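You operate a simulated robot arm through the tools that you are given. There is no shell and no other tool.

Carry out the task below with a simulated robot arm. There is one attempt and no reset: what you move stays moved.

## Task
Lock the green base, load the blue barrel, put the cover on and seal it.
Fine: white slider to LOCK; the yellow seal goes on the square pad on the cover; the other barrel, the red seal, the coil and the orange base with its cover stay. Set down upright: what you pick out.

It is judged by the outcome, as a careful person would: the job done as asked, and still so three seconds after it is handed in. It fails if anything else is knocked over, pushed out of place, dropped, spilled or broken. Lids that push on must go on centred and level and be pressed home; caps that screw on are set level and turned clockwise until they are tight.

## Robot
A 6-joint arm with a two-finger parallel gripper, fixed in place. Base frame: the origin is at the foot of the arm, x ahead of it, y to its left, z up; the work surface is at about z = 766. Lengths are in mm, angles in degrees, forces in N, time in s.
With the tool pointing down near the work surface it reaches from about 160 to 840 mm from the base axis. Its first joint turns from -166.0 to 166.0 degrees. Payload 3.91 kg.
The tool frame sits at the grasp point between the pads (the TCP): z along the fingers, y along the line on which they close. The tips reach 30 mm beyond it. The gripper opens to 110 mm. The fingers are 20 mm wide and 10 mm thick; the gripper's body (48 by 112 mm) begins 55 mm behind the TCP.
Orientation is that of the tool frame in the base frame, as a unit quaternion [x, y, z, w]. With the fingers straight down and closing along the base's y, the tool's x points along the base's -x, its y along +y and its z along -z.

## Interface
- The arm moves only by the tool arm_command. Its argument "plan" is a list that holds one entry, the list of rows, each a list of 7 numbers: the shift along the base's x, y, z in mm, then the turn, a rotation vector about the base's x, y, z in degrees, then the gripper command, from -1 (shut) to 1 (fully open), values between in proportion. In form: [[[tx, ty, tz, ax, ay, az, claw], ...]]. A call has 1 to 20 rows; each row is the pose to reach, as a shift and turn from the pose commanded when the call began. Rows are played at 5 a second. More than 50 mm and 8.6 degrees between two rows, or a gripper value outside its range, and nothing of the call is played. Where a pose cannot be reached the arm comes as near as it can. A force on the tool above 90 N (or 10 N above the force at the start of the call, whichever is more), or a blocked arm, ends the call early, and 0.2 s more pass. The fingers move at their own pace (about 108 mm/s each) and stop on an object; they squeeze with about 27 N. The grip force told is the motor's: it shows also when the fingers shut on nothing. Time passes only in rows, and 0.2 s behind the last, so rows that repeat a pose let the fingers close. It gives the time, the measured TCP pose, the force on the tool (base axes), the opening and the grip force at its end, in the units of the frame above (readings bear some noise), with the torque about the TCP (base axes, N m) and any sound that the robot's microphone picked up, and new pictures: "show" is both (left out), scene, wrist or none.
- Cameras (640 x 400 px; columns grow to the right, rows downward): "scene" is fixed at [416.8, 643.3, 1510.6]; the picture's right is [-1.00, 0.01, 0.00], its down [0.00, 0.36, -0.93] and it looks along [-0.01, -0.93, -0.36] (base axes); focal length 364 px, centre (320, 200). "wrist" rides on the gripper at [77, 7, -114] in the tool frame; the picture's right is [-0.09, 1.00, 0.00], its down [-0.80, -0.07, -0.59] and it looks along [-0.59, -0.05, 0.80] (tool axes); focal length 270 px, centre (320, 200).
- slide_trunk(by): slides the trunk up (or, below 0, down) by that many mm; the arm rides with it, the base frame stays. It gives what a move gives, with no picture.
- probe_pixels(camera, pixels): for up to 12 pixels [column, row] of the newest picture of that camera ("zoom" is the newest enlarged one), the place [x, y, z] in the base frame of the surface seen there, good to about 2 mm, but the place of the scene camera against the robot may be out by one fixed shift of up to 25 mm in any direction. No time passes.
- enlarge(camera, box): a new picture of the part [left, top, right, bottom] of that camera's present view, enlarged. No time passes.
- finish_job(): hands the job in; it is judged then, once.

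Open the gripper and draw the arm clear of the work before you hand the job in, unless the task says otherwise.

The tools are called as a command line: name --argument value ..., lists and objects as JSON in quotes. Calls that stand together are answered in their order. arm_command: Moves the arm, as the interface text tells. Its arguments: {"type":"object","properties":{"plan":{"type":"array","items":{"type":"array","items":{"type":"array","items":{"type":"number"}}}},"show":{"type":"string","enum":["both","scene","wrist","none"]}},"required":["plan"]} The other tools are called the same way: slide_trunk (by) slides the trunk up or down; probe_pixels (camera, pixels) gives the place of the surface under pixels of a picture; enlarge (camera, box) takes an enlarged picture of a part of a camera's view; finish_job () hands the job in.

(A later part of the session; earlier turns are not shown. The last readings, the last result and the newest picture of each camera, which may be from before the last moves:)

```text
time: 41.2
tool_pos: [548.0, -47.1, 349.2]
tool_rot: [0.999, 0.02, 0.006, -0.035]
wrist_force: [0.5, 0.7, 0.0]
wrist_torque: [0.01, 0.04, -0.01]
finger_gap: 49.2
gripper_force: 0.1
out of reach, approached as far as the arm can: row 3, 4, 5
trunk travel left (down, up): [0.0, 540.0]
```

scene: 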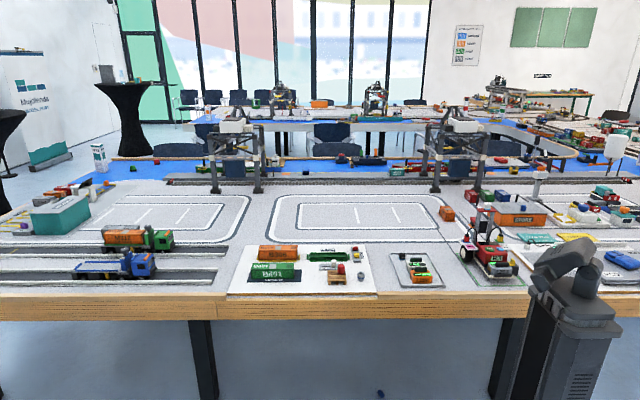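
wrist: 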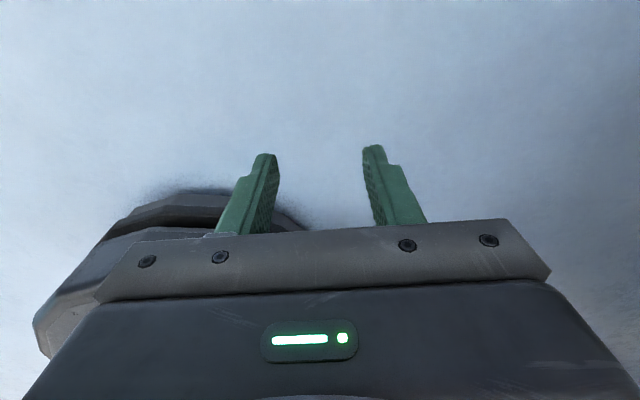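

The wrist roll limit is around ±170°, so I will instead swing the tool around sideways (forearm roll) with the wrist roll near zero. First I straighten the tool and unwind yaw back to 0.

arm_command --plan '[[[4, 16, 4, -2, 0.3, 0, -0.1], [8, 32, 8, -4, 0.6, 0, -0.1], [12, 47, 10, -4, 0.6, 0, -0.1], [12, 47, 10, -4, 0.6, 0, -0.1]]]' --show "none"

arm_command --plan '[[[0, 0, 0, 0, 0, 8.5, -0.1], [0, 0, 0, 0, 0, 17, -0.1], [0, 0, 0, 0, 0, 25.5, -0.1], [0, 0, 0, 0, 0, 34, -0.1], [0, 0, 0, 0, 0, 42.5, -0.1], [0, 0, 0, 0, 0, 51, -0.1], [0, 0, 0, 0, 0, 59.5, -0.1], [0, 0, 0, 0, 0, 68, -0.1], [0, 0, 0, 0, 0, 76.5, -0.1], [0, 0, 0, 0, 0, 85, -0.1], [0, 0, 0, 0, 0, 93.5, -0.1], [0, 0, 0, 0, 0, 102, -0.1], [0, 0, 0, 0, 0, 110.5, -0.1], [0, 0, 0, 0, 0, 119, -0.1], [0, 0, 0, 0, 0, 127.5, -0.1], [0, 0, 0, 0, 0, 136, -0.1], [0, 0, 0, 0, 0, 144.5, -0.1], [0, 0, 0, 0, 0, 153, -0.1], [0, 0, 0, 0, 0, 161.5, -0.1], [0, 0, 0, 0, 0, 170, -0.1]]]' --show "none"

```text
time: 42.2
tool_pos: [555.1, -37.7, 350.2]
tool_rot: [0.999, 0.038, 0.003, -0.031]
wrist_force: [0.9, 0.6, 0.3]
wrist_torque: [-0.01, -0.02, 0.01]
finger_gap: 49.5
gripper_force: 0.1
out of reach, approached as far as the arm can: row 1, 2, 3, 4
trunk travel left (down, up): [0.0, 540.0]
```

```text
time: 46.4
tool_pos: [553.0, -38.3, 350.5]
tool_rot: [0.048, 0.998, -0.03, -0.005]
wrist_force: [-0.3, -0.7, -0.3]
wrist_torque: [-0.01, -0.02, 0.0]
finger_gap: 49.3
gripper_force: 0.1
trunk travel left (down, up): [0.0, 540.0]
```

Now I straighten (small correction) and go to tool-down at about (560,0,152) in the free area.

arm_command --plan '[[[2, 8, -40, 1.1, -0.25, 1.8, -0.1], [4, 16, -80, 2.3, -0.5, 3.6, -0.1], [6, 24, -120, 3.4, -0.74, 5.5, -0.1], [7, 32, -160, 3.4, -0.74, 5.5, -0.1], [7, 38, -198, 3.4, -0.74, 5.5, -0.1], [7, 38, -198, 3.4, -0.74, 5.5, -0.1]]]' --show "wrist"

```text
time: 47.8
tool_pos: [561.7, -0.5, 151.7]
tool_rot: [0.001, 1.0, -0.002, 0.001]
wrist_force: [0.0, 0.3, 0.6]
wrist_torque: [0.05, 0.0, 0.01]
finger_gap: 49.8
gripper_force: 0.1
trunk travel left (down, up): [0.0, 540.0]
```

wrist: 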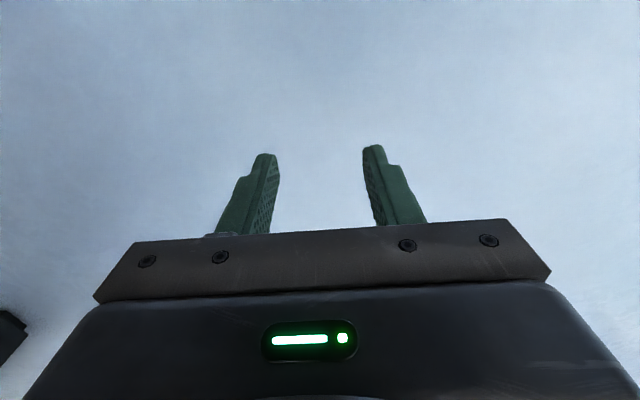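

Tool is vertical at (561,0,152). I tilt it inward by 65° about the wrist centre (fingers toward the robot, clear of the pedestal).

arm_command --plan '[[[-29.4, 0, 2.1, 0, 8.125, 0, -0.1], [-58.2, 0, 8.3, 0, 16.25, 0, -0.1], [-85.8, 0, 18.5, 0, 24.375, 0, -0.1], [-111.8, 0, 32.6, 0, 32.5, 0, -0.1], [-135.4, 0, 50.1, 0, 40.625, 0, -0.1], [-156.4, 0, 70.9, 0, 48.75, 0, -0.1], [-174.2, 0, 94.3, 0, 56.875, 0, -0.1], [-188.5, 0, 120.1, 0, 65, 0, -0.1], [-188.5, 0, 120.1, 0, 65, 0, -0.1]]]' --show "wrist"

```text
time: 49.8
tool_pos: [372.1, -2.1, 272.3]
tool_rot: [-0.001, 0.843, -0.002, -0.537]
wrist_force: [-0.1, 1.1, 0.2]
wrist_torque: [-0.03, -0.02, -0.01]
finger_gap: 49.6
gripper_force: 0.0
trunk travel left (down, up): [0.0, 540.0]
```

wrist: 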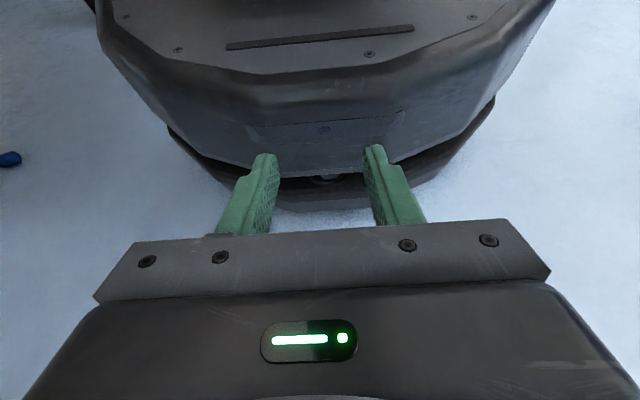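

The view shows the pedestal and the blue barrel at the far left (8,158). I probe it with the wrist camera for true coordinates.

probe_pixels --camera "wrist" --pixels '[[4, 157], [9, 157], [14, 157], [18, 159], [10, 163], [40, 170], [320, 190], [180, 140], [250, 60]]'

enlarge --camera "wrist" --box '[0, 120, 80, 200]'

```text
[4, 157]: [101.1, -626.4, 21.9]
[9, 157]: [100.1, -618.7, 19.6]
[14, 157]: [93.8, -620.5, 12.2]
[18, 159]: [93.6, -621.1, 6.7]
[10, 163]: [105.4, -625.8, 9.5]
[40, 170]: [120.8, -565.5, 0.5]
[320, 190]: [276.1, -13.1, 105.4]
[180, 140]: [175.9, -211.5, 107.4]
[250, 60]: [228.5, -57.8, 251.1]
```

```text
5.00 times, centred on (40, 160) of wrist
```

zoom: 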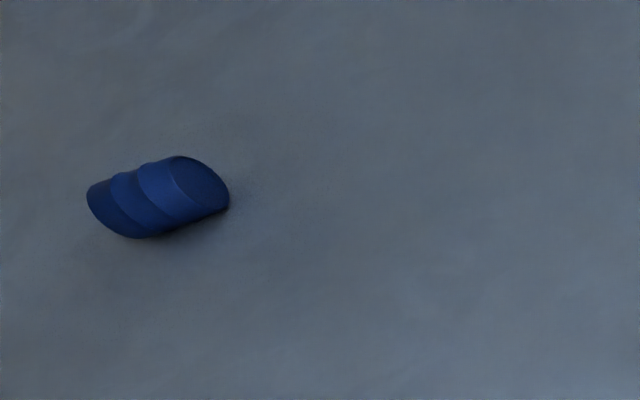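

Barrel's near end is about (94,-621) on the floor (z=0). Now I swing the tilted tool around the vertical by -153° through the +y side (forearm roll) so it points outward with the camera on top.

arm_command --plan '[[[2.1, 27.9, 0, 0, 0, -8.5, -0.1], [8.2, 55.1, 0, 0, 0, -17, -0.1], [18.4, 81.2, 0, 0, 0, -25.5, -0.1], [32.2, 105.4, 0, 0, 0, -34, -0.1], [49.5, 127.3, 0, 0, 0, -42.5, -0.1], [69.9, 146.5, 0, 0, 0, -51, -0.1], [92.8, 162.4, 0, 0, 0, -59.5, -0.1], [117.9, 174.8, 0, 0, 0, -68, -0.1], [144.5, 183.3, 0, 0, 0, -76.5, -0.1], [172.1, 187.8, 0, 0, 0, -85, -0.1], [200, 188.1, 0, 0, 0, -93.5, -0.1], [227.7, 184.4, 0, 0, 0, -102, -0.1], [254.5, 176.6, 0, 0, 0, -110.5, -0.1], [279.9, 164.9, 0, 0, 0, -119, -0.1], [303.3, 149.5, 0, 0, 0, -127.5, -0.1], [324.1, 130.9, 0, 0, 0, -136, -0.1], [342, 109.5, 0, 0, 0, -144.5, -0.1], [356.5, 85.6, 0, 0, 0, -153, -0.1]]]' --show "wrist"

```text
time: 53.6
tool_pos: [729.3, 84.2, 272.5]
tool_rot: [0.82, 0.197, 0.522, -0.128]
wrist_force: [-0.4, 0.6, -0.2]
wrist_torque: [-0.01, 0.04, 0.01]
finger_gap: 49.4
gripper_force: 0.1
trunk travel left (down, up): [0.0, 540.0]
```

wrist: 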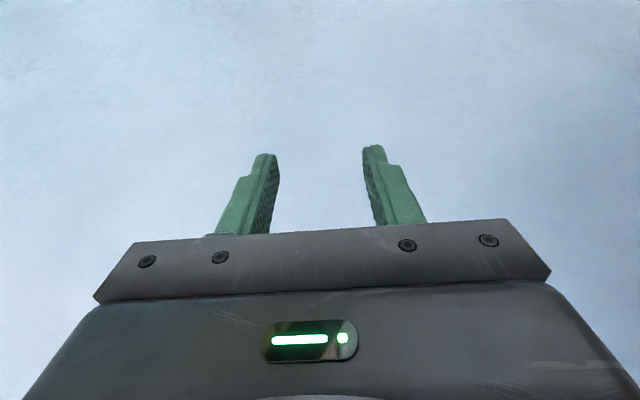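

The outward pose works with no limit hit. I now lower/retract to the sweep pose (TCP ≈ (639,84,73)).

arm_command --plan '[[[-18, 0, -40, 0, 0, 0, -0.1], [-36, 0, -80, 0, 0, 0, -0.1], [-54, 0, -120, 0, 0, 0, -0.1], [-72, 0, -160, 0, 0, 0, -0.1], [-90, 0, -195, 0, 0, 0, -0.1], [-90, 0, -195, 0, 0, 0, -0.1]]]' --show "wrist"

```text
time: 55.0
tool_pos: [638.0, 85.3, 76.5]
tool_rot: [0.82, 0.198, 0.521, -0.127]
wrist_force: [0.0, 0.2, 0.9]
wrist_torque: [-0.01, 0.02, -0.01]
finger_gap: 49.2
gripper_force: 0.1
trunk travel left (down, up): [0.0, 540.0]
```

wrist: 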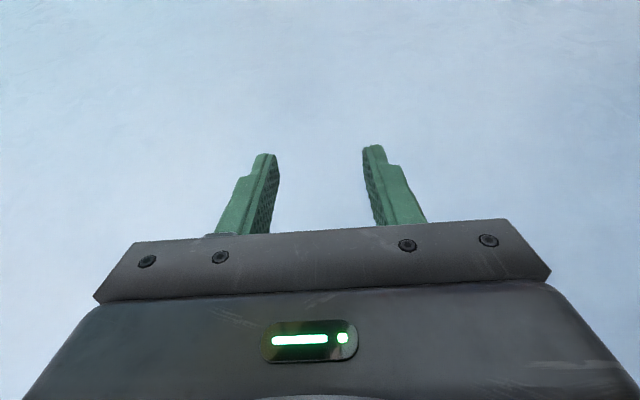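

Now I retract a little and begin the sweep around the base axis toward the table's underside, the first 44°.

arm_command --plan '[[[-38, -19, 5, 0, 0, 0, -0.1], [-75.7, -38.6, 10, 0, 0, 0, -0.1], [-73.6, -87.4, 10, 0, 0, -4.92, -0.1], [-75.9, -135.8, 10, 0, 0, -9.84, -0.1], [-82.4, -183.9, 10, 0, 0, -14.76, -0.1], [-93, -231.3, 10, 0, 0, -19.68, -0.1], [-107.6, -277.6, 10, 0, 0, -24.6, -0.1], [-126.1, -322.5, 10, 0, 0, -29.52, -0.1], [-148.4, -365.6, 10, 0, 0, -34.44, -0.1], [-174.3, -406.6, 10, 0, 0, -39.36, -0.1], [-203.6, -445.3, 10, 0, 0, -44.28, -0.1]]]' --show "both"

```text
time: 57.4
tool_pos: [434.9, -360.6, 88.4]
tool_rot: [0.834, -0.127, 0.531, 0.078]
wrist_force: [-0.5, -0.3, 0.5]
wrist_torque: [-0.03, 0.01, 0.02]
finger_gap: 49.5
gripper_force: 0.1
trunk travel left (down, up): [0.0, 540.0]
```

scene: 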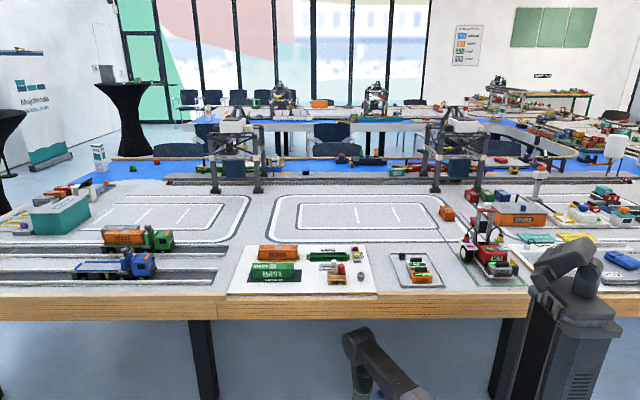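
wrist: 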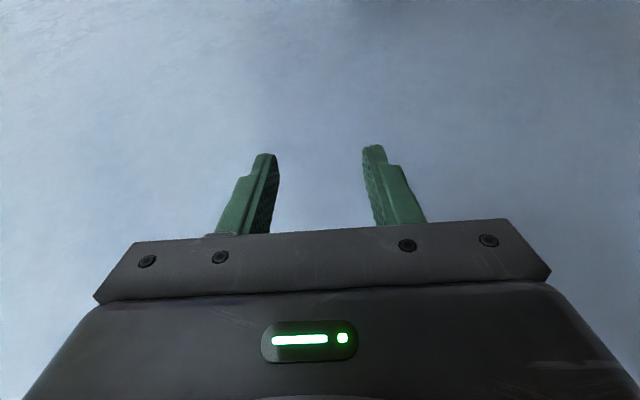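

The elbow shows at (360,345) in the scene. I check its height against the table underside (~684).

probe_pixels --camera "scene" --pixels '[[358, 333], [368, 340], [350, 340], [355, 365], [390, 370], [320, 318], [280, 319]]'

```text
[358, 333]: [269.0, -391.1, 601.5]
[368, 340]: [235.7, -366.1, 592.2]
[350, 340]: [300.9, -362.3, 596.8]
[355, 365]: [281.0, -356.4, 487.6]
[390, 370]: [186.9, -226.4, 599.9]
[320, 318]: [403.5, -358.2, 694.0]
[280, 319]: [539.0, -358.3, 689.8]
```

Elbow top is ~595, about 90 mm below the table's underside. I continue the sweep to the viewing pose in front of the barrel.

arm_command --plan '[[[-32.6, -36, 0, 0, 0, -4.92, -0.1], [-68.1, -69.1, 0, 0, 0, -9.84, -0.1], [-106.4, -99, 0, 0, 0, -14.76, -0.1], [-147, -125.5, 0, 0, 0, -19.68, -0.1], [-189.8, -148.4, 0, 0, 0, -24.6, -0.1], [-234.3, -167.6, 0, 0, 0, -29.52, -0.1], [-280.4, -183, 0, 0, 0, -34.44, -0.1], [-327.6, -194.2, 0, 0, 0, -39.36, -0.1], [-375.6, -201.4, 0, 0, 0, -44.28, -0.1], [-375.6, -201.4, 0, 0, 0, -44.28, -0.1]]]' --show "both"

```text
time: 59.6
tool_pos: [59.3, -563.7, 87.3]
tool_rot: [0.725, -0.432, 0.462, 0.273]
wrist_force: [0.7, 0.1, 0.3]
wrist_torque: [0.02, 0.0, 0.05]
finger_gap: 49.4
gripper_force: 0.0
trunk travel left (down, up): [0.0, 540.0]
```

scene: 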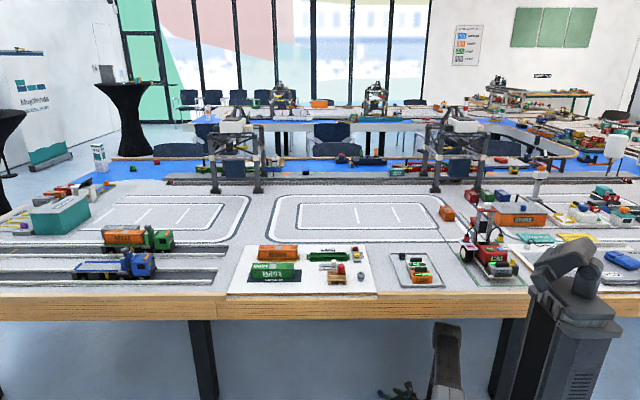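
wrist: 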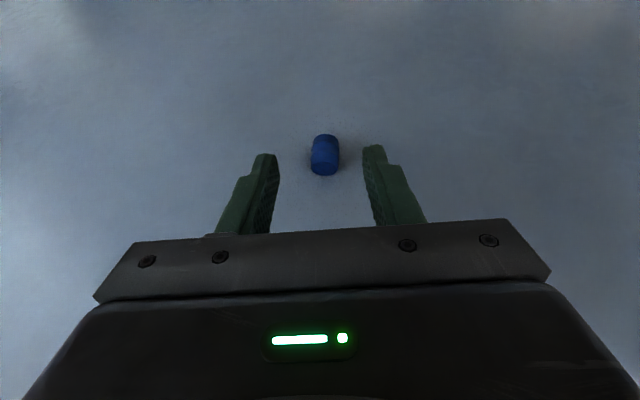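

The barrel is right ahead between the fingers at (325,155), nearly aligned. I enlarge and probe to get its axis and centre.

enlarge --camera "wrist" --box '[280, 120, 370, 190]'

probe_pixels --camera "wrist" --pixels '[[325, 137], [325, 143], [325, 150], [325, 157], [325, 164], [325, 170], [314, 155], [337, 155], [316, 145], [336, 145], [314, 168], [337, 168]]'

```text
5.71 times, centred on (325, 155) of wrist
```

zoom: 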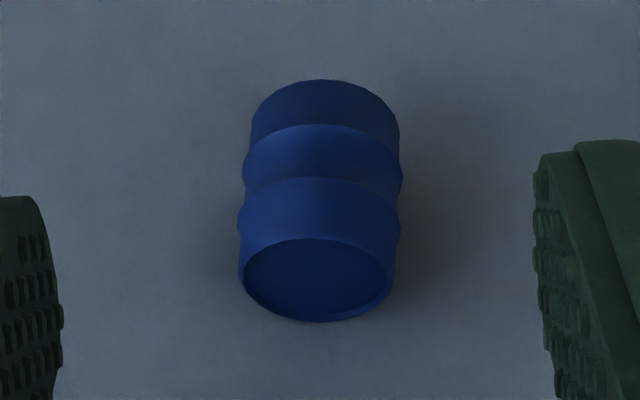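

```text
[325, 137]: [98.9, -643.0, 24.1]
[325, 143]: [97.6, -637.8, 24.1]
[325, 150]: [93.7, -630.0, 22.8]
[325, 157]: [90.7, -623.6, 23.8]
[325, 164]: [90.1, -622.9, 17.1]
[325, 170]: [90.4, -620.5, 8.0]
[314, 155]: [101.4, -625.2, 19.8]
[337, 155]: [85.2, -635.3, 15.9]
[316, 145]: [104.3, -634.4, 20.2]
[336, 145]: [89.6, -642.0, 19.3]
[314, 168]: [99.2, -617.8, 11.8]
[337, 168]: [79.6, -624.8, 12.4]
```

Barrel centre ≈ (95.5,-635.1), axis direction ≈ -65°, its two ribs mean I must get both in the pads. I align the tool (yaw -3.5°, tilt +5°) and go to a pre-grasp 60 mm back along the tool axis.

arm_command --plan '[[[1.5, -1.5, -15, -1.5, -0.7, -1.2, -0.1], [2.5, -3, -30, -3, -1.4, -2.4, -0.1], [3.8, -4.5, -45, -4.53, -2.11, -3.5, -0.1], [3.8, -4.5, -45, -4.53, -2.11, -3.5, -0.1]]]' --show "wrist"

enlarge --camera "wrist" --box '[240, 90, 400, 220]'

```text
time: 60.6
tool_pos: [63.3, -565.9, 43.2]
tool_rot: [0.691, -0.439, 0.484, 0.308]
wrist_force: [-0.1, 0.5, -0.5]
wrist_torque: [0.0, 0.01, -0.01]
finger_gap: 49.5
gripper_force: 0.1
trunk travel left (down, up): [0.0, 540.0]
```

wrist: 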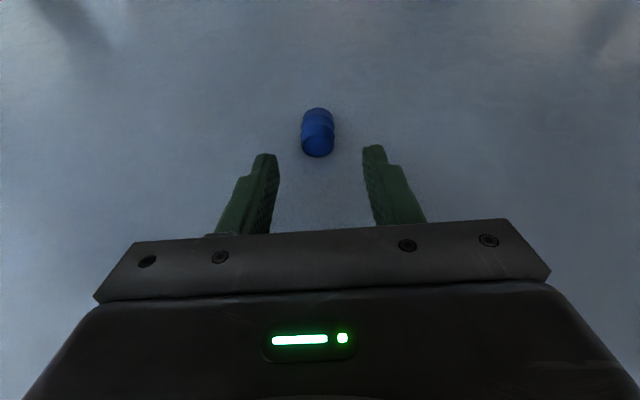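

```text
3.08 times, centred on (320, 155) of wrist
```

zoom: 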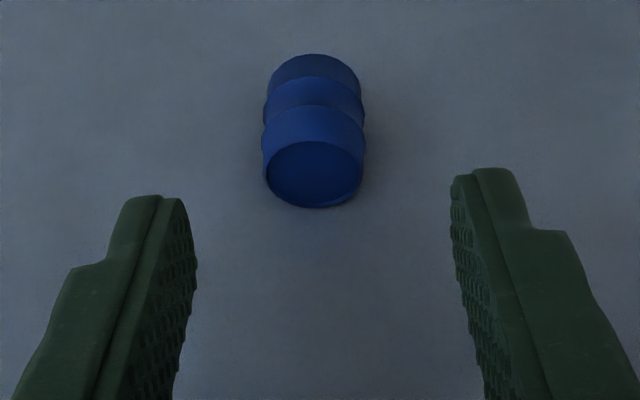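

Tool axis is now (0.398,-0.851,-0.340) as intended. I re-probe the barrel from this closer view.

probe_pixels --camera "zoom" --pixels '[[314, 60], [314, 85], [314, 110], [314, 138], [316, 165], [316, 195], [270, 130], [358, 130], [270, 165], [360, 165], [275, 95], [355, 95]]'

```text
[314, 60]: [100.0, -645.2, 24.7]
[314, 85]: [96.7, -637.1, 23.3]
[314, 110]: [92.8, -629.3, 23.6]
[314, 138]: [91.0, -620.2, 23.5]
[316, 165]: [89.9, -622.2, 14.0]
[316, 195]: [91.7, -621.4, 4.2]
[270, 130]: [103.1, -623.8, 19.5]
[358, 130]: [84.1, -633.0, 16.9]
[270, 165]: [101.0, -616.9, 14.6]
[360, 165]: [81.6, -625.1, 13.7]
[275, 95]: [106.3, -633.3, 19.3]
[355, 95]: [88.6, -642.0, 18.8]
```

Barrel is centred within 1 mm and aligned within 2°. I advance 60 mm along the tool axis so the fingers straddle it, without closing yet.

arm_command --plan '[[[8.4, -16.9, -6.8, 0, 0, 0, -0.1], [16.6, -34, -13.7, 0, 0, 0, -0.1], [24.6, -50.7, -20.5, 0, 0, 0, -0.1], [24.6, -50.7, -20.5, 0, 0, 0, -0.1]]]' --show "wrist"

enlarge --camera "wrist" --box '[240, 90, 400, 240]'

```text
time: 61.6
tool_pos: [87.2, -618.2, 22.0]
tool_rot: [0.692, -0.439, 0.484, 0.307]
wrist_force: [0.4, -0.3, -0.1]
wrist_torque: [0.02, 0.03, 0.02]
finger_gap: 49.5
gripper_force: 0.1
trunk travel left (down, up): [0.0, 540.0]
```

wrist: 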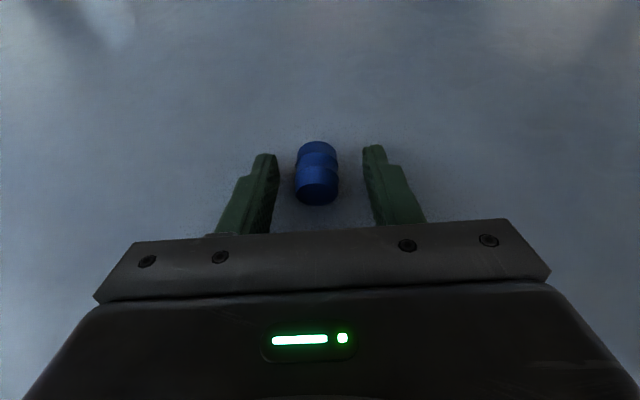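

```text
2.67 times, centred on (320, 165) of wrist
```

zoom: 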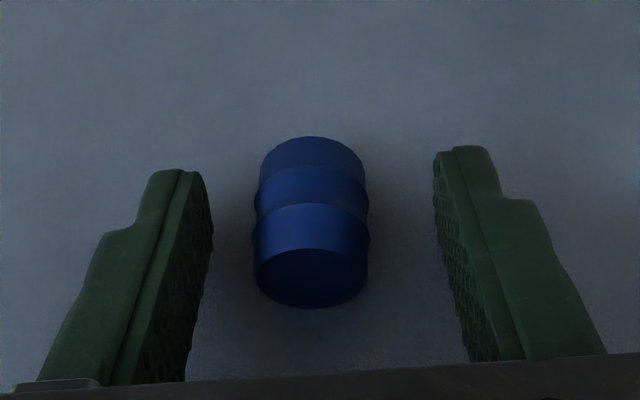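

The barrel lies nicely between the fingers. I close in steps and hold.

arm_command --plan '[[[0, 0, 0, 0, 0, 0, -0.35], [0, 0, 0, 0, 0, 0, -0.5], [0, 0, 0, 0, 0, 0, -0.56], [0, 0, 0, 0, 0, 0, -1], [0, 0, 0, 0, 0, 0, -1], [0, 0, 0, 0, 0, 0, -1]]]' --show "wrist"

enlarge --camera "wrist" --box '[240, 90, 400, 240]'

```text
time: 63.0
tool_pos: [86.6, -616.8, 24.1]
tool_rot: [0.691, -0.44, 0.484, 0.308]
wrist_force: [-0.3, -0.3, 0.2]
wrist_torque: [-0.02, -0.02, 0.0]
finger_gap: 22.6
gripper_force: 26.6
trunk travel left (down, up): [0.0, 540.0]
```

wrist: 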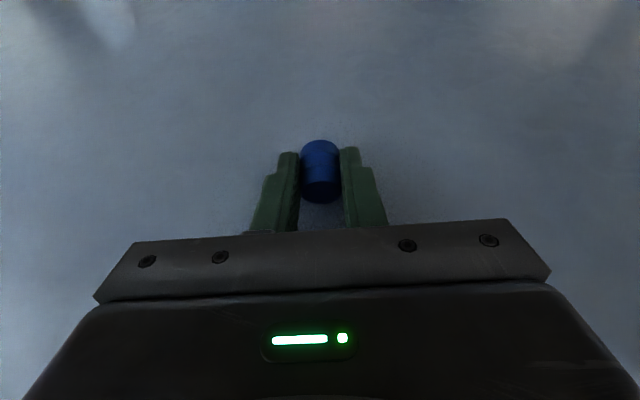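

```text
2.67 times, centred on (320, 165) of wrist
```

zoom: 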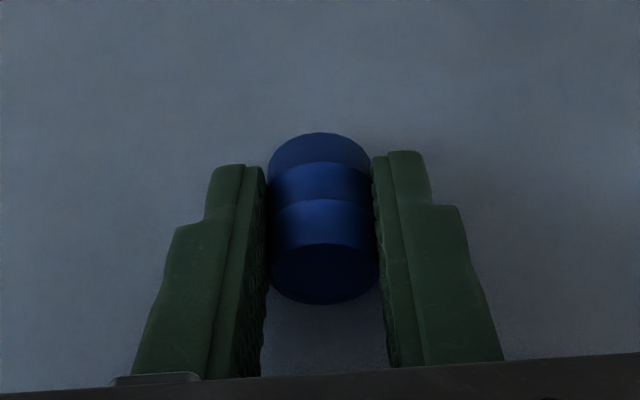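

Gripped (gap 22.6 mm, 26.6 N). I lift slowly by 8 mm and check that it holds.

arm_command --plan '[[[0, 0, 1, 0, 0, 0, -1], [0, 0, 2, 0, 0, 0, -1], [0, 0, 4, 0, 0, 0, -1], [0, 0, 6, 0, 0, 0, -1], [0, 0, 8, 0, 0, 0, -1]]]' --show "wrist"

enlarge --camera "wrist" --box '[240, 90, 400, 240]'

```text
time: 64.2
tool_pos: [86.8, -618.0, 29.0]
tool_rot: [0.691, -0.44, 0.484, 0.307]
wrist_force: [-0.8, -0.5, -0.2]
wrist_torque: [-0.01, 0.02, -0.03]
finger_gap: 20.9
gripper_force: 26.5
trunk travel left (down, up): [0.0, 540.0]
```

wrist: 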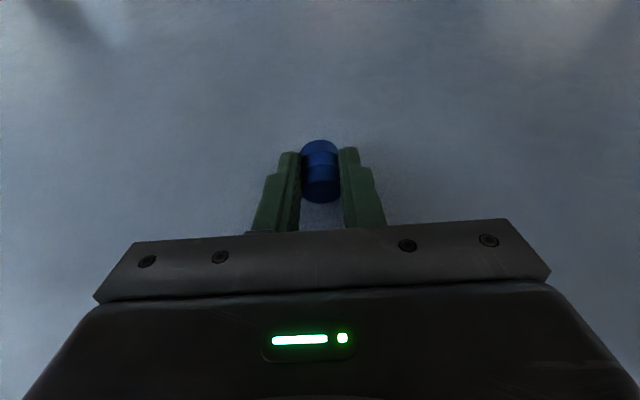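

```text
2.67 times, centred on (320, 165) of wrist
```

zoom: 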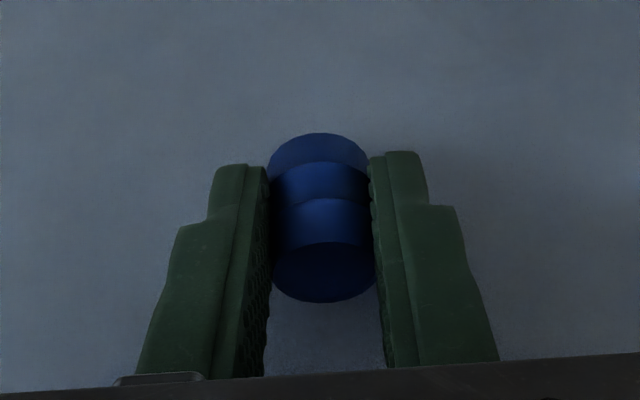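

The gap shrank from 22.6 to 20.9; I probe the barrel's top to see whether it rose with the fingers.

probe_pixels --camera "zoom" --pixels '[[319, 140], [319, 165], [319, 180], [319, 205], [319, 230], [319, 260], [319, 290], [290, 220], [350, 220]]'

```text
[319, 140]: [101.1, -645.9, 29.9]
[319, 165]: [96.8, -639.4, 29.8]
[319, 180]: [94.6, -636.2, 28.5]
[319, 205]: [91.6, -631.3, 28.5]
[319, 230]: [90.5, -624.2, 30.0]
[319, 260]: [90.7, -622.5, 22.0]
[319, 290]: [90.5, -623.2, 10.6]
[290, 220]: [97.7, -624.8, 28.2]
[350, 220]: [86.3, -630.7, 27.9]
```

The barrel rose ~6 mm and is still level. I hold for a second at this safe height to see if it creeps.

arm_command --plan '[[[0, 0, 0, 0, 0, 0, -1], [0, 0, 0, 0, 0, 0, -1], [0, 0, 0, 0, 0, 0, -1], [0, 0, 0, 0, 0, 0, -1], [0, 0, 0, 0, 0, 0, -1]]]' --show "wrist"

enlarge --camera "wrist" --box '[240, 90, 400, 240]'

probe_pixels --camera "wrist" --pixels '[[320, 145], [320, 155], [320, 165], [320, 172], [320, 178], [320, 190], [320, 197]]'

```text
time: 65.4
tool_pos: [87.2, -616.2, 30.5]
tool_rot: [0.691, -0.44, 0.485, 0.308]
wrist_force: [0.2, -0.4, 1.1]
wrist_torque: [-0.03, 0.02, 0.0]
finger_gap: 22.5
gripper_force: 27.0
trunk travel left (down, up): [0.0, 540.0]
```

wrist: 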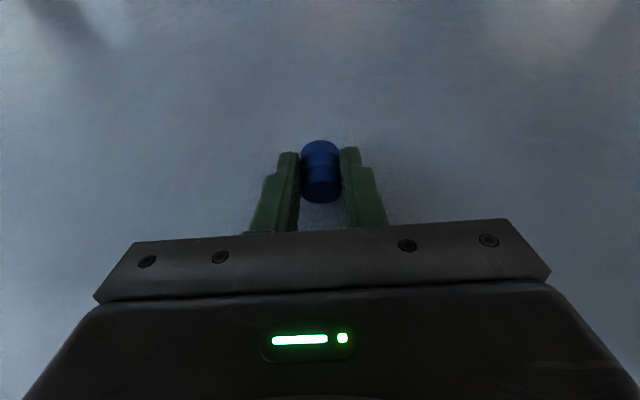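

```text
2.67 times, centred on (320, 165) of wrist
```

zoom: 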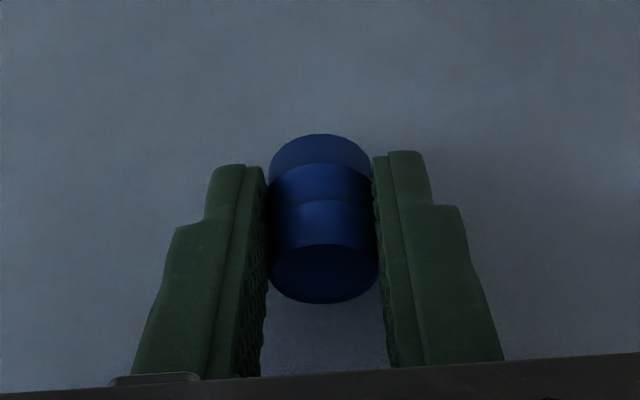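

```text
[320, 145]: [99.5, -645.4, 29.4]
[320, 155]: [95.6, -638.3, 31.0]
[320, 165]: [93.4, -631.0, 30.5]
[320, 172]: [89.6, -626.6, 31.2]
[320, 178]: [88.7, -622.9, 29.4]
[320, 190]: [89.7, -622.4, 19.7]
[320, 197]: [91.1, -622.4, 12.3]
```

The gap is back to 22.5 and the barrel is unmoved in the grip. I lift a further 12 mm slowly (2 mm per row) and watch.

arm_command --plan '[[[0, 0, 2, 0, 0, 0, -1], [0, 0, 4, 0, 0, 0, -1], [0, 0, 6, 0, 0, 0, -1], [0, 0, 8, 0, 0, 0, -1], [0, 0, 10, 0, 0, 0, -1], [0, 0, 12, 0, 0, 0, -1]]]' --show "wrist"

enlarge --camera "wrist" --box '[240, 90, 400, 240]'

probe_pixels --camera "wrist" --pixels '[[320, 145], [320, 155], [320, 165], [320, 172], [320, 178], [320, 190], [320, 197]]'

```text
time: 66.8
tool_pos: [87.5, -616.3, 41.9]
tool_rot: [0.691, -0.44, 0.484, 0.308]
wrist_force: [-0.8, -0.2, -0.9]
wrist_torque: [0.0, 0.0, 0.0]
finger_gap: 22.5
gripper_force: 27.1
trunk travel left (down, up): [0.0, 540.0]
```

wrist: 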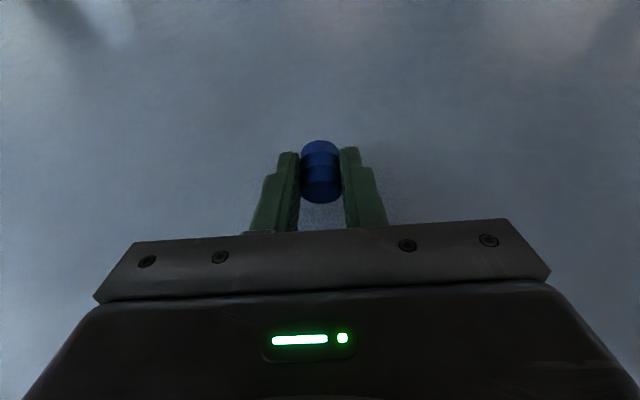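

```text
2.67 times, centred on (320, 165) of wrist
```

zoom: 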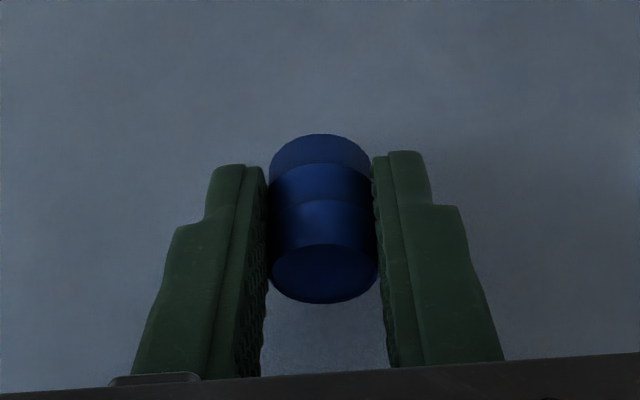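

```text
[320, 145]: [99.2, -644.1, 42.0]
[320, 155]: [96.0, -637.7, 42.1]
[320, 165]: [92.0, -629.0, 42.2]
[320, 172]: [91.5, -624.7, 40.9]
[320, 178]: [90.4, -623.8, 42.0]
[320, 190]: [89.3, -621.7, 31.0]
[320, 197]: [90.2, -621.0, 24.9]
```

It holds: the barrel rose exactly with the tool (top z 42) and the gap is steady. I now retract gently from under the table to the sweep pose.

arm_command --plan '[[[-1, 2, 3, 0, 0, 0, -1], [-3, 6, 8, 0, 0, 0, -1], [-6, 12, 13, 0, 0, 0, -1], [-9, 18, 18, 0, 0, 0, -1], [-12, 24, 23, 0, 0, 0, -1], [-15.5, 30, 28, 0, 0, 0, -1], [-18.5, 36, 33, 0, 0, 0, -1], [-21.5, 42, 38, 0, 0, 0, -1], [-24.5, 48, 42, 0, 0, 0, -1], [-27, 53, 44.5, 0, 0, 0, -1], [-28.4, 55.2, 45.5, 0, 0, 0, -1]]]' --show "wrist"

enlarge --camera "wrist" --box '[240, 90, 400, 240]'

```text
time: 69.2
tool_pos: [59.2, -562.9, 87.2]
tool_rot: [0.692, -0.44, 0.484, 0.308]
wrist_force: [0.3, 0.5, 0.3]
wrist_torque: [-0.02, -0.01, -0.01]
finger_gap: 22.6
gripper_force: 27.3
trunk travel left (down, up): [0.0, 540.0]
```

wrist: 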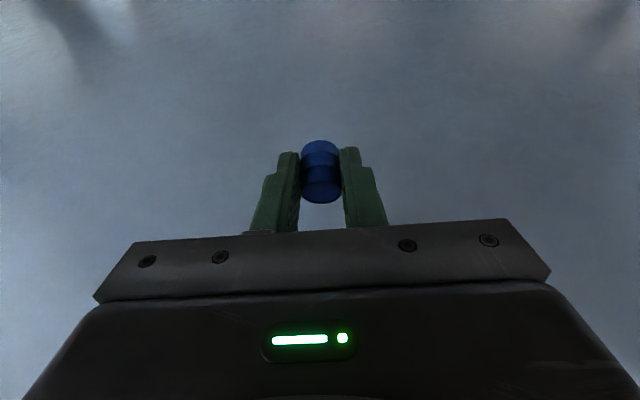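

```text
2.67 times, centred on (320, 165) of wrist
```

zoom: 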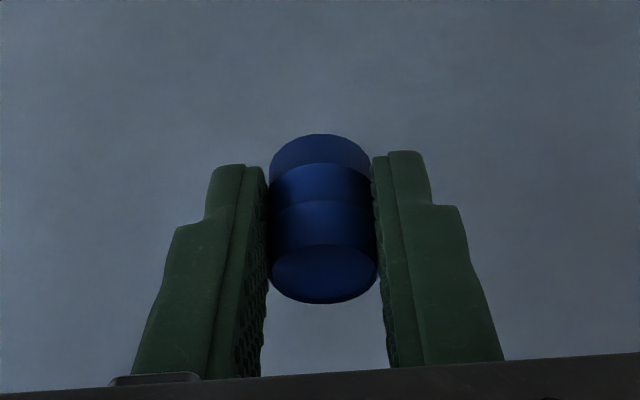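

The grip is stable. I sweep back around the base axis toward the free side, gently (≤1.4° per row).

arm_command --plan '[[[4.9, 0.5, 0, 0, 0, 0.5, -1], [14.7, 1.8, 0, 0, 0, 1.5, -1], [28.4, 3.8, 0, 0, 0, 2.9, -1], [42, 6.1, 0, 0, 0, 4.3, -1], [55.5, 8.7, 0, 0, 0, 5.7, -1], [69, 11.7, 0, 0, 0, 7.1, -1], [82.4, 15, 0, 0, 0, 8.5, -1], [95.8, 18.7, 0, 0, 0, 9.9, -1], [109, 22.6, 0, 0, 0, 11.3, -1], [122.1, 26.9, 0, 0, 0, 12.7, -1], [135.2, 31.5, 0, 0, 0, 14.1, -1], [148.1, 36.4, 0, 0, 0, 15.5, -1], [160.9, 41.7, 0, 0, 0, 16.9, -1], [173.5, 47.2, 0, 0, 0, 18.3, -1], [186, 53.1, 0, 0, 0, 19.7, -1], [198.4, 59.2, 0, 0, 0, 21.1, -1], [210.6, 65.7, 0, 0, 0, 22.5, -1], [222.6, 72.4, 0, 0, 0, 23.9, -1], [234.5, 79.5, 0, 0, 0, 25.3, -1], [240.4, 83.1, 0, 0, 0, 26, -1]]]' --show "wrist"

```text
time: 73.4
tool_pos: [300.1, -478.3, 88.7]
tool_rot: [0.772, -0.273, 0.541, 0.191]
wrist_force: [0.0, 0.3, -0.1]
wrist_torque: [0.01, 0.02, 0.01]
finger_gap: 22.3
gripper_force: 26.8
trunk travel left (down, up): [0.0, 540.0]
```

wrist: 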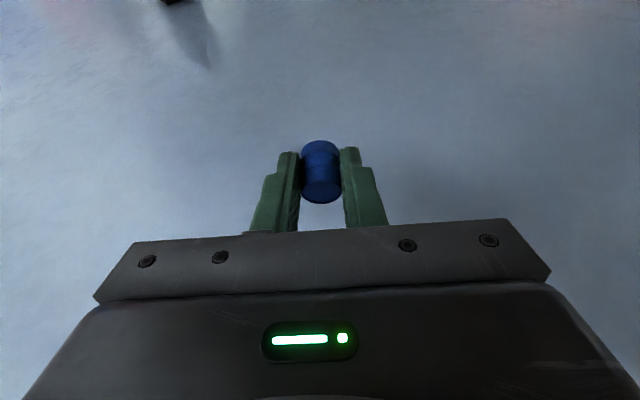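

Grip unchanged (22.3 mm). I continue the sweep by another 33.6°.

arm_command --plan '[[[5, 3.2, 0, 0, 0, 0.6, -1], [14.9, 9.7, 0, 0, 0, 1.8, -1], [28.7, 19.2, 0, 0, 0, 3.5, -1], [43.8, 30.4, 0, 0, 0, 5.4, -1], [58.4, 42, 0, 0, 0, 7.3, -1], [72.7, 54.2, 0, 0, 0, 9.2, -1], [86.6, 66.8, 0, 0, 0, 11.1, -1], [100.1, 79.8, 0, 0, 0, 13, -1], [113.1, 93.3, 0, 0, 0, 14.9, -1], [125.7, 107.2, 0, 0, 0, 16.8, -1], [137.8, 121.5, 0, 0, 0, 18.7, -1], [149.4, 136.3, 0, 0, 0, 20.6, -1], [160.5, 151.4, 0, 0, 0, 22.5, -1], [171.1, 166.8, 0, 0, 0, 24.4, -1], [181.2, 182.6, 0, 0, 0, 26.3, -1], [190.8, 198.7, 0, 0, 0, 28.2, -1], [199.8, 215.2, 0, 0, 0, 30.1, -1], [207.4, 230.1, 0, 0, 0, 31.8, -1], [212.5, 240.8, 0, 0, 0, 33, -1], [215, 246.2, 0, 0, 0, 33.6, -1]]]' --show "wrist"

```text
time: 77.6
tool_pos: [513.9, -230.8, 86.3]
tool_rot: [0.818, -0.038, 0.573, 0.027]
wrist_force: [0.2, 0.2, 0.3]
wrist_torque: [-0.02, 0.02, -0.01]
finger_gap: 22.5
gripper_force: 27.0
trunk travel left (down, up): [0.0, 540.0]
```

wrist: 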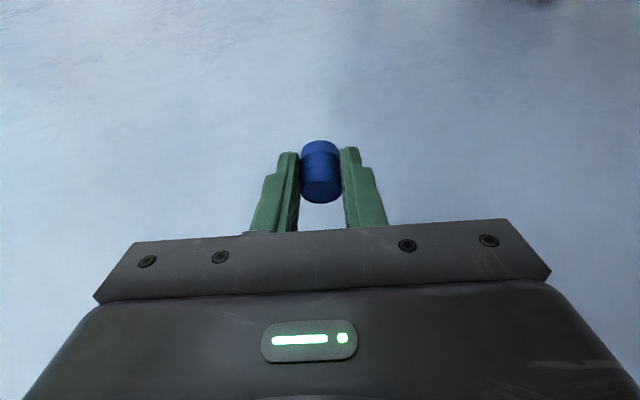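

Still held firmly. I move up and outward in the free area to W≈(560,-40,360), away from the table.

arm_command --plan '[[[3.4, 3.9, 3, 0, 0, 0.38, -1], [9.1, 10.4, 8.1, 0, 0, 1, -1], [18.3, 20.8, 16.2, 0, 0, 2, -1], [29.7, 33.8, 26.3, 0, 0, 3.3, -1], [43.4, 49.4, 38.4, 0, 0, 4.8, -1], [57.1, 65, 50.5, 0, 0, 6.35, -1], [70.8, 80.5, 62.6, 0, 0, 7.9, -1], [84.5, 96.1, 74.7, 0, 0, 9.4, -1], [98.3, 111.7, 86.9, 0, 0, 10.9, -1], [112, 127.3, 99, 0, 0, 12.4, -1], [125.7, 142.9, 111.1, 0, 0, 14, -1], [139.4, 158.5, 123.2, 0, 0, 15.5, -1], [153.1, 174.1, 135.3, 0, 0, 17, -1], [166.8, 189.7, 147.5, 0, 0, 18.5, -1], [180.5, 205.2, 159.6, 0, 0, 20.1, -1], [194.2, 220.8, 171.7, 0, 0, 21.6, -1], [207.9, 236.4, 183.8, 0, 0, 23.1, -1], [218.2, 248.1, 192.9, 0, 0, 24.3, -1], [225.1, 255.9, 199, 0, 0, 25, -1], [228.5, 259.8, 202, 0, 0, 25.4, -1]]]' --show "both"

```text
time: 81.8
tool_pos: [745.2, 27.8, 289.3]
tool_rot: [0.807, 0.143, 0.564, -0.1]
wrist_force: [0.7, 1.1, -0.7]
wrist_torque: [-0.01, -0.03, -0.03]
finger_gap: 22.4
gripper_force: 26.9
trunk travel left (down, up): [0.0, 540.0]
```

scene: 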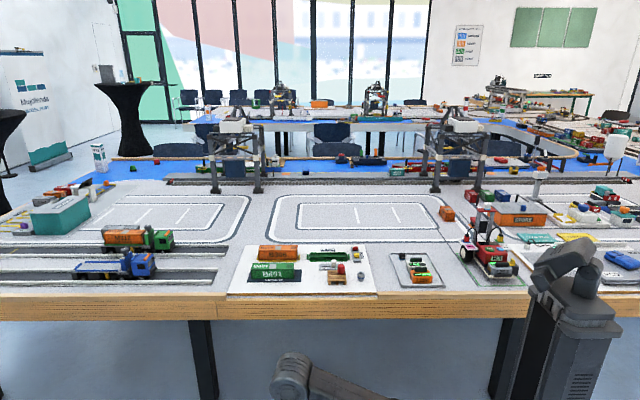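
wrist: 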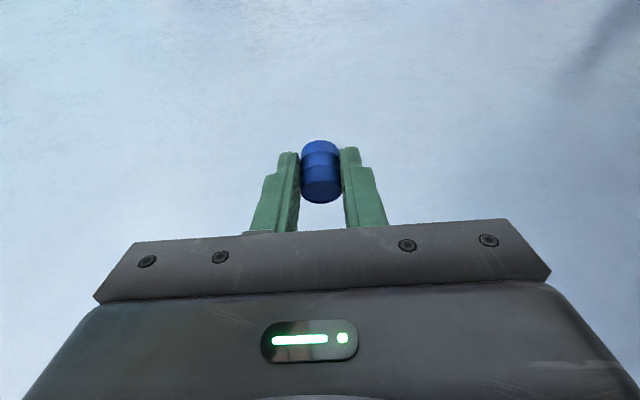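

Held. Now I swing the tool back around the wrist (through the +y side) so it points toward the robot, undoing the forearm roll.

arm_command --plan '[[[-2.4, 6.4, 0, 0, 0, 2, -1], [-6.5, 15.7, 0, 0, 0, 5, -1], [-14.4, 30.9, 0, 0, 0, 10, -1], [-27.6, 50.8, 0, 0, 0, 17, -1], [-45.5, 71.3, 0, 0, 0, 25, -1], [-67.4, 90.3, 0, 0, 0, 33.5, -1], [-91.9, 105.7, 0, 0, 0, 42, -1], [-118.4, 117.4, 0, 0, 0, 50.5, -1], [-146.4, 125, 0, 0, 0, 59, -1], [-175.2, 128.4, 0, 0, 0, 67.5, -1], [-204.1, 127.5, 0, 0, 0, 76, -1], [-232.6, 122.4, 0, 0, 0, 84.5, -1], [-260.1, 113.1, 0, 0, 0, 93, -1], [-285.8, 99.8, 0, 0, 0, 101.5, -1], [-309.4, 82.9, 0, 0, 0, 110, -1], [-330.1, 62.6, 0, 0, 0, 118.5, -1], [-347.7, 39.6, 0, 0, 0, 127, -1], [-360.9, 15.7, 0, 0, 0, 135, -1], [-369.6, -6.5, 0, 0, 0, 142, -1], [-374.2, -22.9, 0, 0, 0, 147, -1]]]' --show "wrist"

```text
time: 86.0
tool_pos: [367.9, 3.3, 288.9]
tool_rot: [0.092, 0.814, 0.064, -0.57]
wrist_force: [0.3, 0.1, -0.1]
wrist_torque: [-0.02, 0.0, 0.0]
finger_gap: 22.4
gripper_force: 26.6
trunk travel left (down, up): [0.0, 540.0]
```

wrist: 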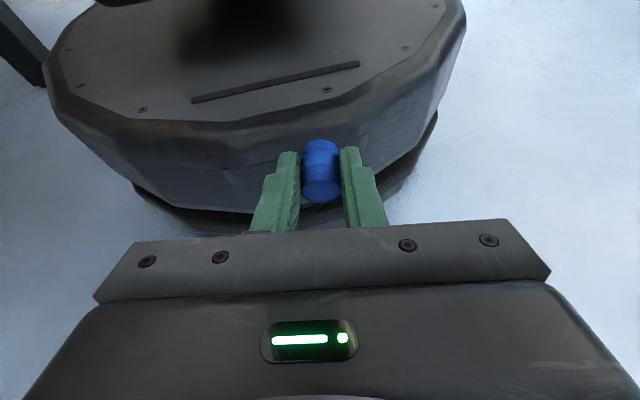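

Held with the tool now pointing toward the robot. I raise the trunk in a first part of 100 mm and check the grip.

slide_trunk --by 100

```text
time: 87.4
tool_pos: [368.1, 4.2, 388.3]
tool_rot: [0.092, 0.814, 0.064, -0.57]
wrist_force: [-0.2, 0.3, 0.6]
wrist_torque: [0.02, 0.0, 0.01]
finger_gap: 22.3
gripper_force: 27.4
trunk travel left (down, up): [-100.0, 440.0]
```

The grip is unchanged (22.3 mm). I raise the trunk by a further 170 mm.

slide_trunk --by 170

```text
time: 89.3
tool_pos: [368.3, 3.5, 559.3]
tool_rot: [0.093, 0.814, 0.065, -0.569]
wrist_force: [-0.5, -0.1, 0.4]
wrist_torque: [-0.04, -0.01, 0.03]
finger_gap: 22.5
gripper_force: 26.9
trunk travel left (down, up): [-270.0, 270.0]
```

Grip fine. To keep the wrist joint comfortable, I first pitch the tool 40° (from 70° to 30° inward tilt) about the wrist centre, gently.

arm_command --plan '[[[3.9, -0.9, -10.1, -0.67, -2.92, 0, -1], [11.5, -2.7, -26.5, -1.8, -7.79, 0, -1], [18.6, -4.3, -39, -2.7, -11.69, 0, -1], [26.5, -6.1, -51.1, -3.6, -15.59, 0, -1], [35.3, -8.2, -62.5, -4.5, -19.49, 0, -1], [44.7, -10.3, -73.3, -5.4, -23.38, 0, -1], [54.9, -12.7, -83.4, -6.3, -27.28, 0, -1], [65.7, -15.2, -92.8, -7.2, -31.18, 0, -1], [77.2, -17.8, -101.4, -8.1, -35.08, 0, -1], [85.9, -19.8, -107, -8.77, -38, 0, -1], [89.1, -20.6, -109, -9, -38.97, 0, -1]]]' --show "wrist"

```text
time: 91.7
tool_pos: [458.1, -16.0, 449.4]
tool_rot: [0.109, 0.96, 0.029, -0.257]
wrist_force: [-0.3, 0.0, 0.0]
wrist_torque: [0.0, -0.04, -0.03]
finger_gap: 22.4
gripper_force: 27.5
trunk travel left (down, up): [-270.0, 270.0]
```

wrist: 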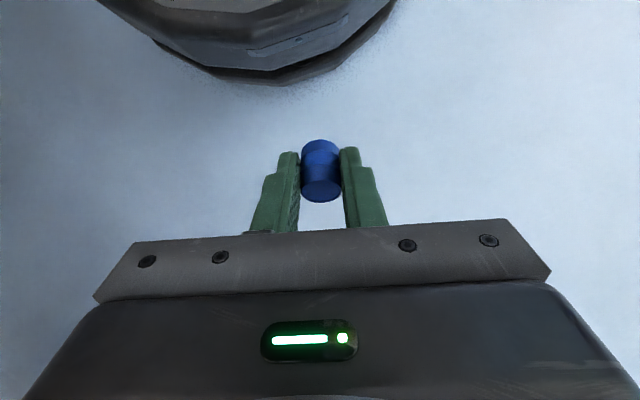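

Held. I raise the arm by 436 mm in the free area in front of the table.

arm_command --plan '[[[0, 0, 4, 0, 0, 0, -1], [1, 0, 12, 0, 0, 0, -1], [2, 0, 26, 0, 0, 0, -1], [4, 0, 46, 0, 0, 0, -1], [6, 0, 70, 0, 0, 0, -1], [9, 0, 95, 0, 0, 0, -1], [11, 0, 120, 0, 0, 0, -1], [13, 0, 145, 0, 0, 0, -1], [16, 0, 170, 0, 0, 0, -1], [18, 0, 195, 0, 0, 0, -1], [20, 0, 220, 0, 0, 0, -1], [23, 0, 245, 0, 0, 0, -1], [25, 0, 270, 0, 0, 0, -1], [27, 0, 295, 0, 0, 0, -1], [30, 0, 320, 0, 0, 0, -1], [32, 0, 346, 0, 0, 0, -1], [34, 0, 372, 0, 0, 0, -1], [37, 0, 398, 0, 0, 0, -1], [39, 0, 420, 0, 0, 0, -1], [40, 0, 436, 0, 0, 0, -1]]]' --show "both"

```text
time: 95.9
tool_pos: [496.7, -16.9, 885.8]
tool_rot: [0.109, 0.96, 0.029, -0.257]
wrist_force: [0.6, -0.8, -0.1]
wrist_torque: [-0.01, 0.03, -0.01]
finger_gap: 22.4
gripper_force: 27.0
trunk travel left (down, up): [-270.0, 270.0]
```

scene: 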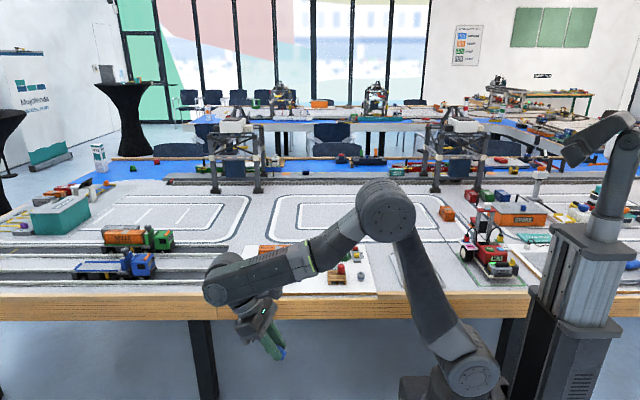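
wrist: 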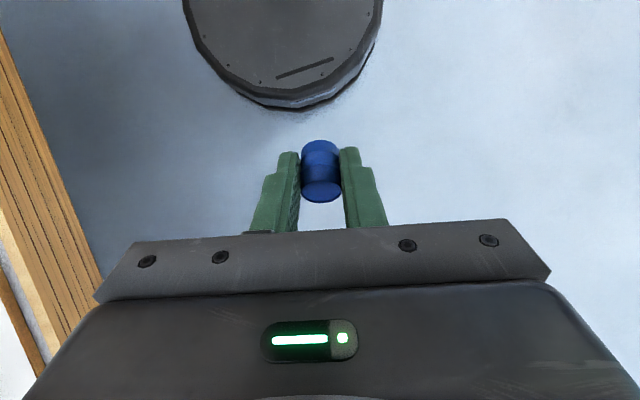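

The arm is high and clear, the barrel still held. I pitch the tool another 50° so the barrel's axis becomes vertical (tool 20° outward of vertical).

arm_command --plan '[[[6.2, -1.4, -3.5, -0.45, -1.95, 0, -1], [18.9, -4.4, -9.9, -1.35, -5.85, 0, -1], [32, -7.4, -15.3, -2.25, -9.74, 0, -1], [45.5, -10.5, -19.8, -3.15, -13.64, 0, -1], [59.2, -13.7, -23.3, -4.05, -17.54, 0, -1], [73.1, -16.9, -25.8, -4.95, -21.44, 0, -1], [87.2, -20.1, -27.4, -5.85, -25.33, 0, -1], [101.3, -23.4, -27.9, -6.75, -29.23, 0, -1], [115.5, -26.7, -27.4, -7.65, -33.13, 0, -1], [129.6, -29.9, -25.8, -8.55, -37.03, 0, -1], [143.5, -33.1, -23.3, -9.45, -40.92, 0, -1], [157.2, -36.3, -19.8, -10.35, -44.82, 0, -1], [167.3, -38.6, -16.5, -11.02, -47.74, 0, -1], [170.6, -39.4, -15.3, -11.25, -48.72, 0, -1]]]' --show "both"

enlarge --camera "wrist" --box '[240, 90, 400, 240]'

```text
time: 98.9
tool_pos: [668.5, -56.6, 870.8]
tool_rot: [0.112, 0.978, -0.02, 0.173]
wrist_force: [-0.6, 0.5, -0.5]
wrist_torque: [0.0, -0.01, 0.01]
finger_gap: 22.2
gripper_force: 27.5
trunk travel left (down, up): [-270.0, 270.0]
```

scene: 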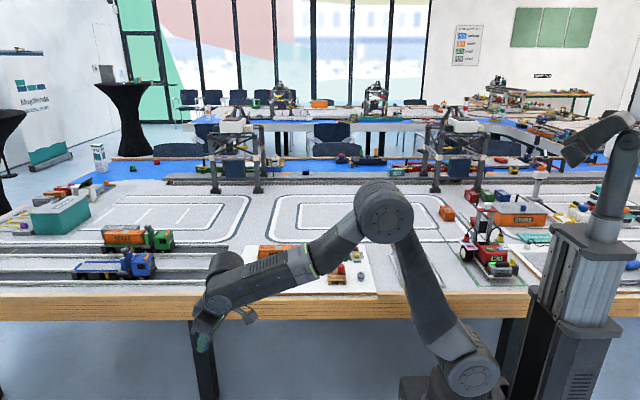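
wrist: 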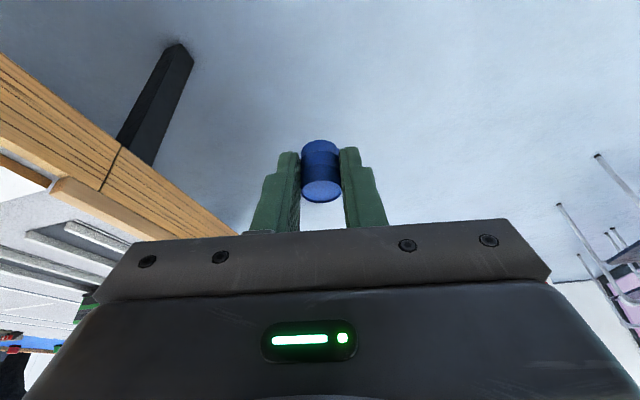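

```text
2.67 times, centred on (320, 165) of wrist
```

zoom: 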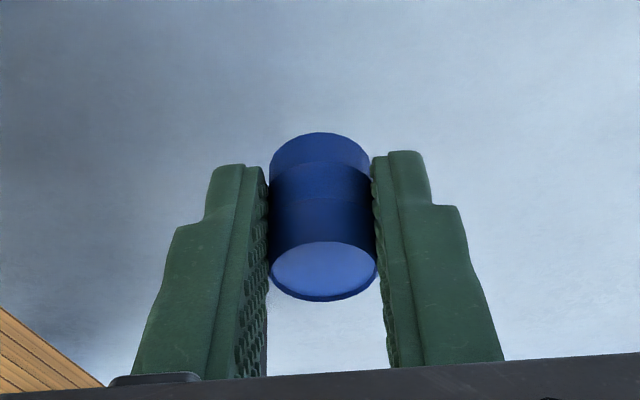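

The barrel's lit top face is visible at zoom (322,270). I probe the face and side to check that it is level and where it sits relative to the TCP.

probe_pixels --camera "zoom" --pixels '[[322, 250], [322, 270], [322, 290], [285, 270], [360, 270], [300, 258], [345, 282], [322, 140], [322, 170], [322, 205], [322, 235]]'

```text
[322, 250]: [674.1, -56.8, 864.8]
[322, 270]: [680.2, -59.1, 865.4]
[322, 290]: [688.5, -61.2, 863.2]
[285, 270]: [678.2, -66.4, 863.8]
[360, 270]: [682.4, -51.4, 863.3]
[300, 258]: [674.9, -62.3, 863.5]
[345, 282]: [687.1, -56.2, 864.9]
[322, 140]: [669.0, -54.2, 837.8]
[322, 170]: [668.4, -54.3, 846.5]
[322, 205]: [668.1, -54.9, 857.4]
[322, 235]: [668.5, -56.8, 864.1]
```

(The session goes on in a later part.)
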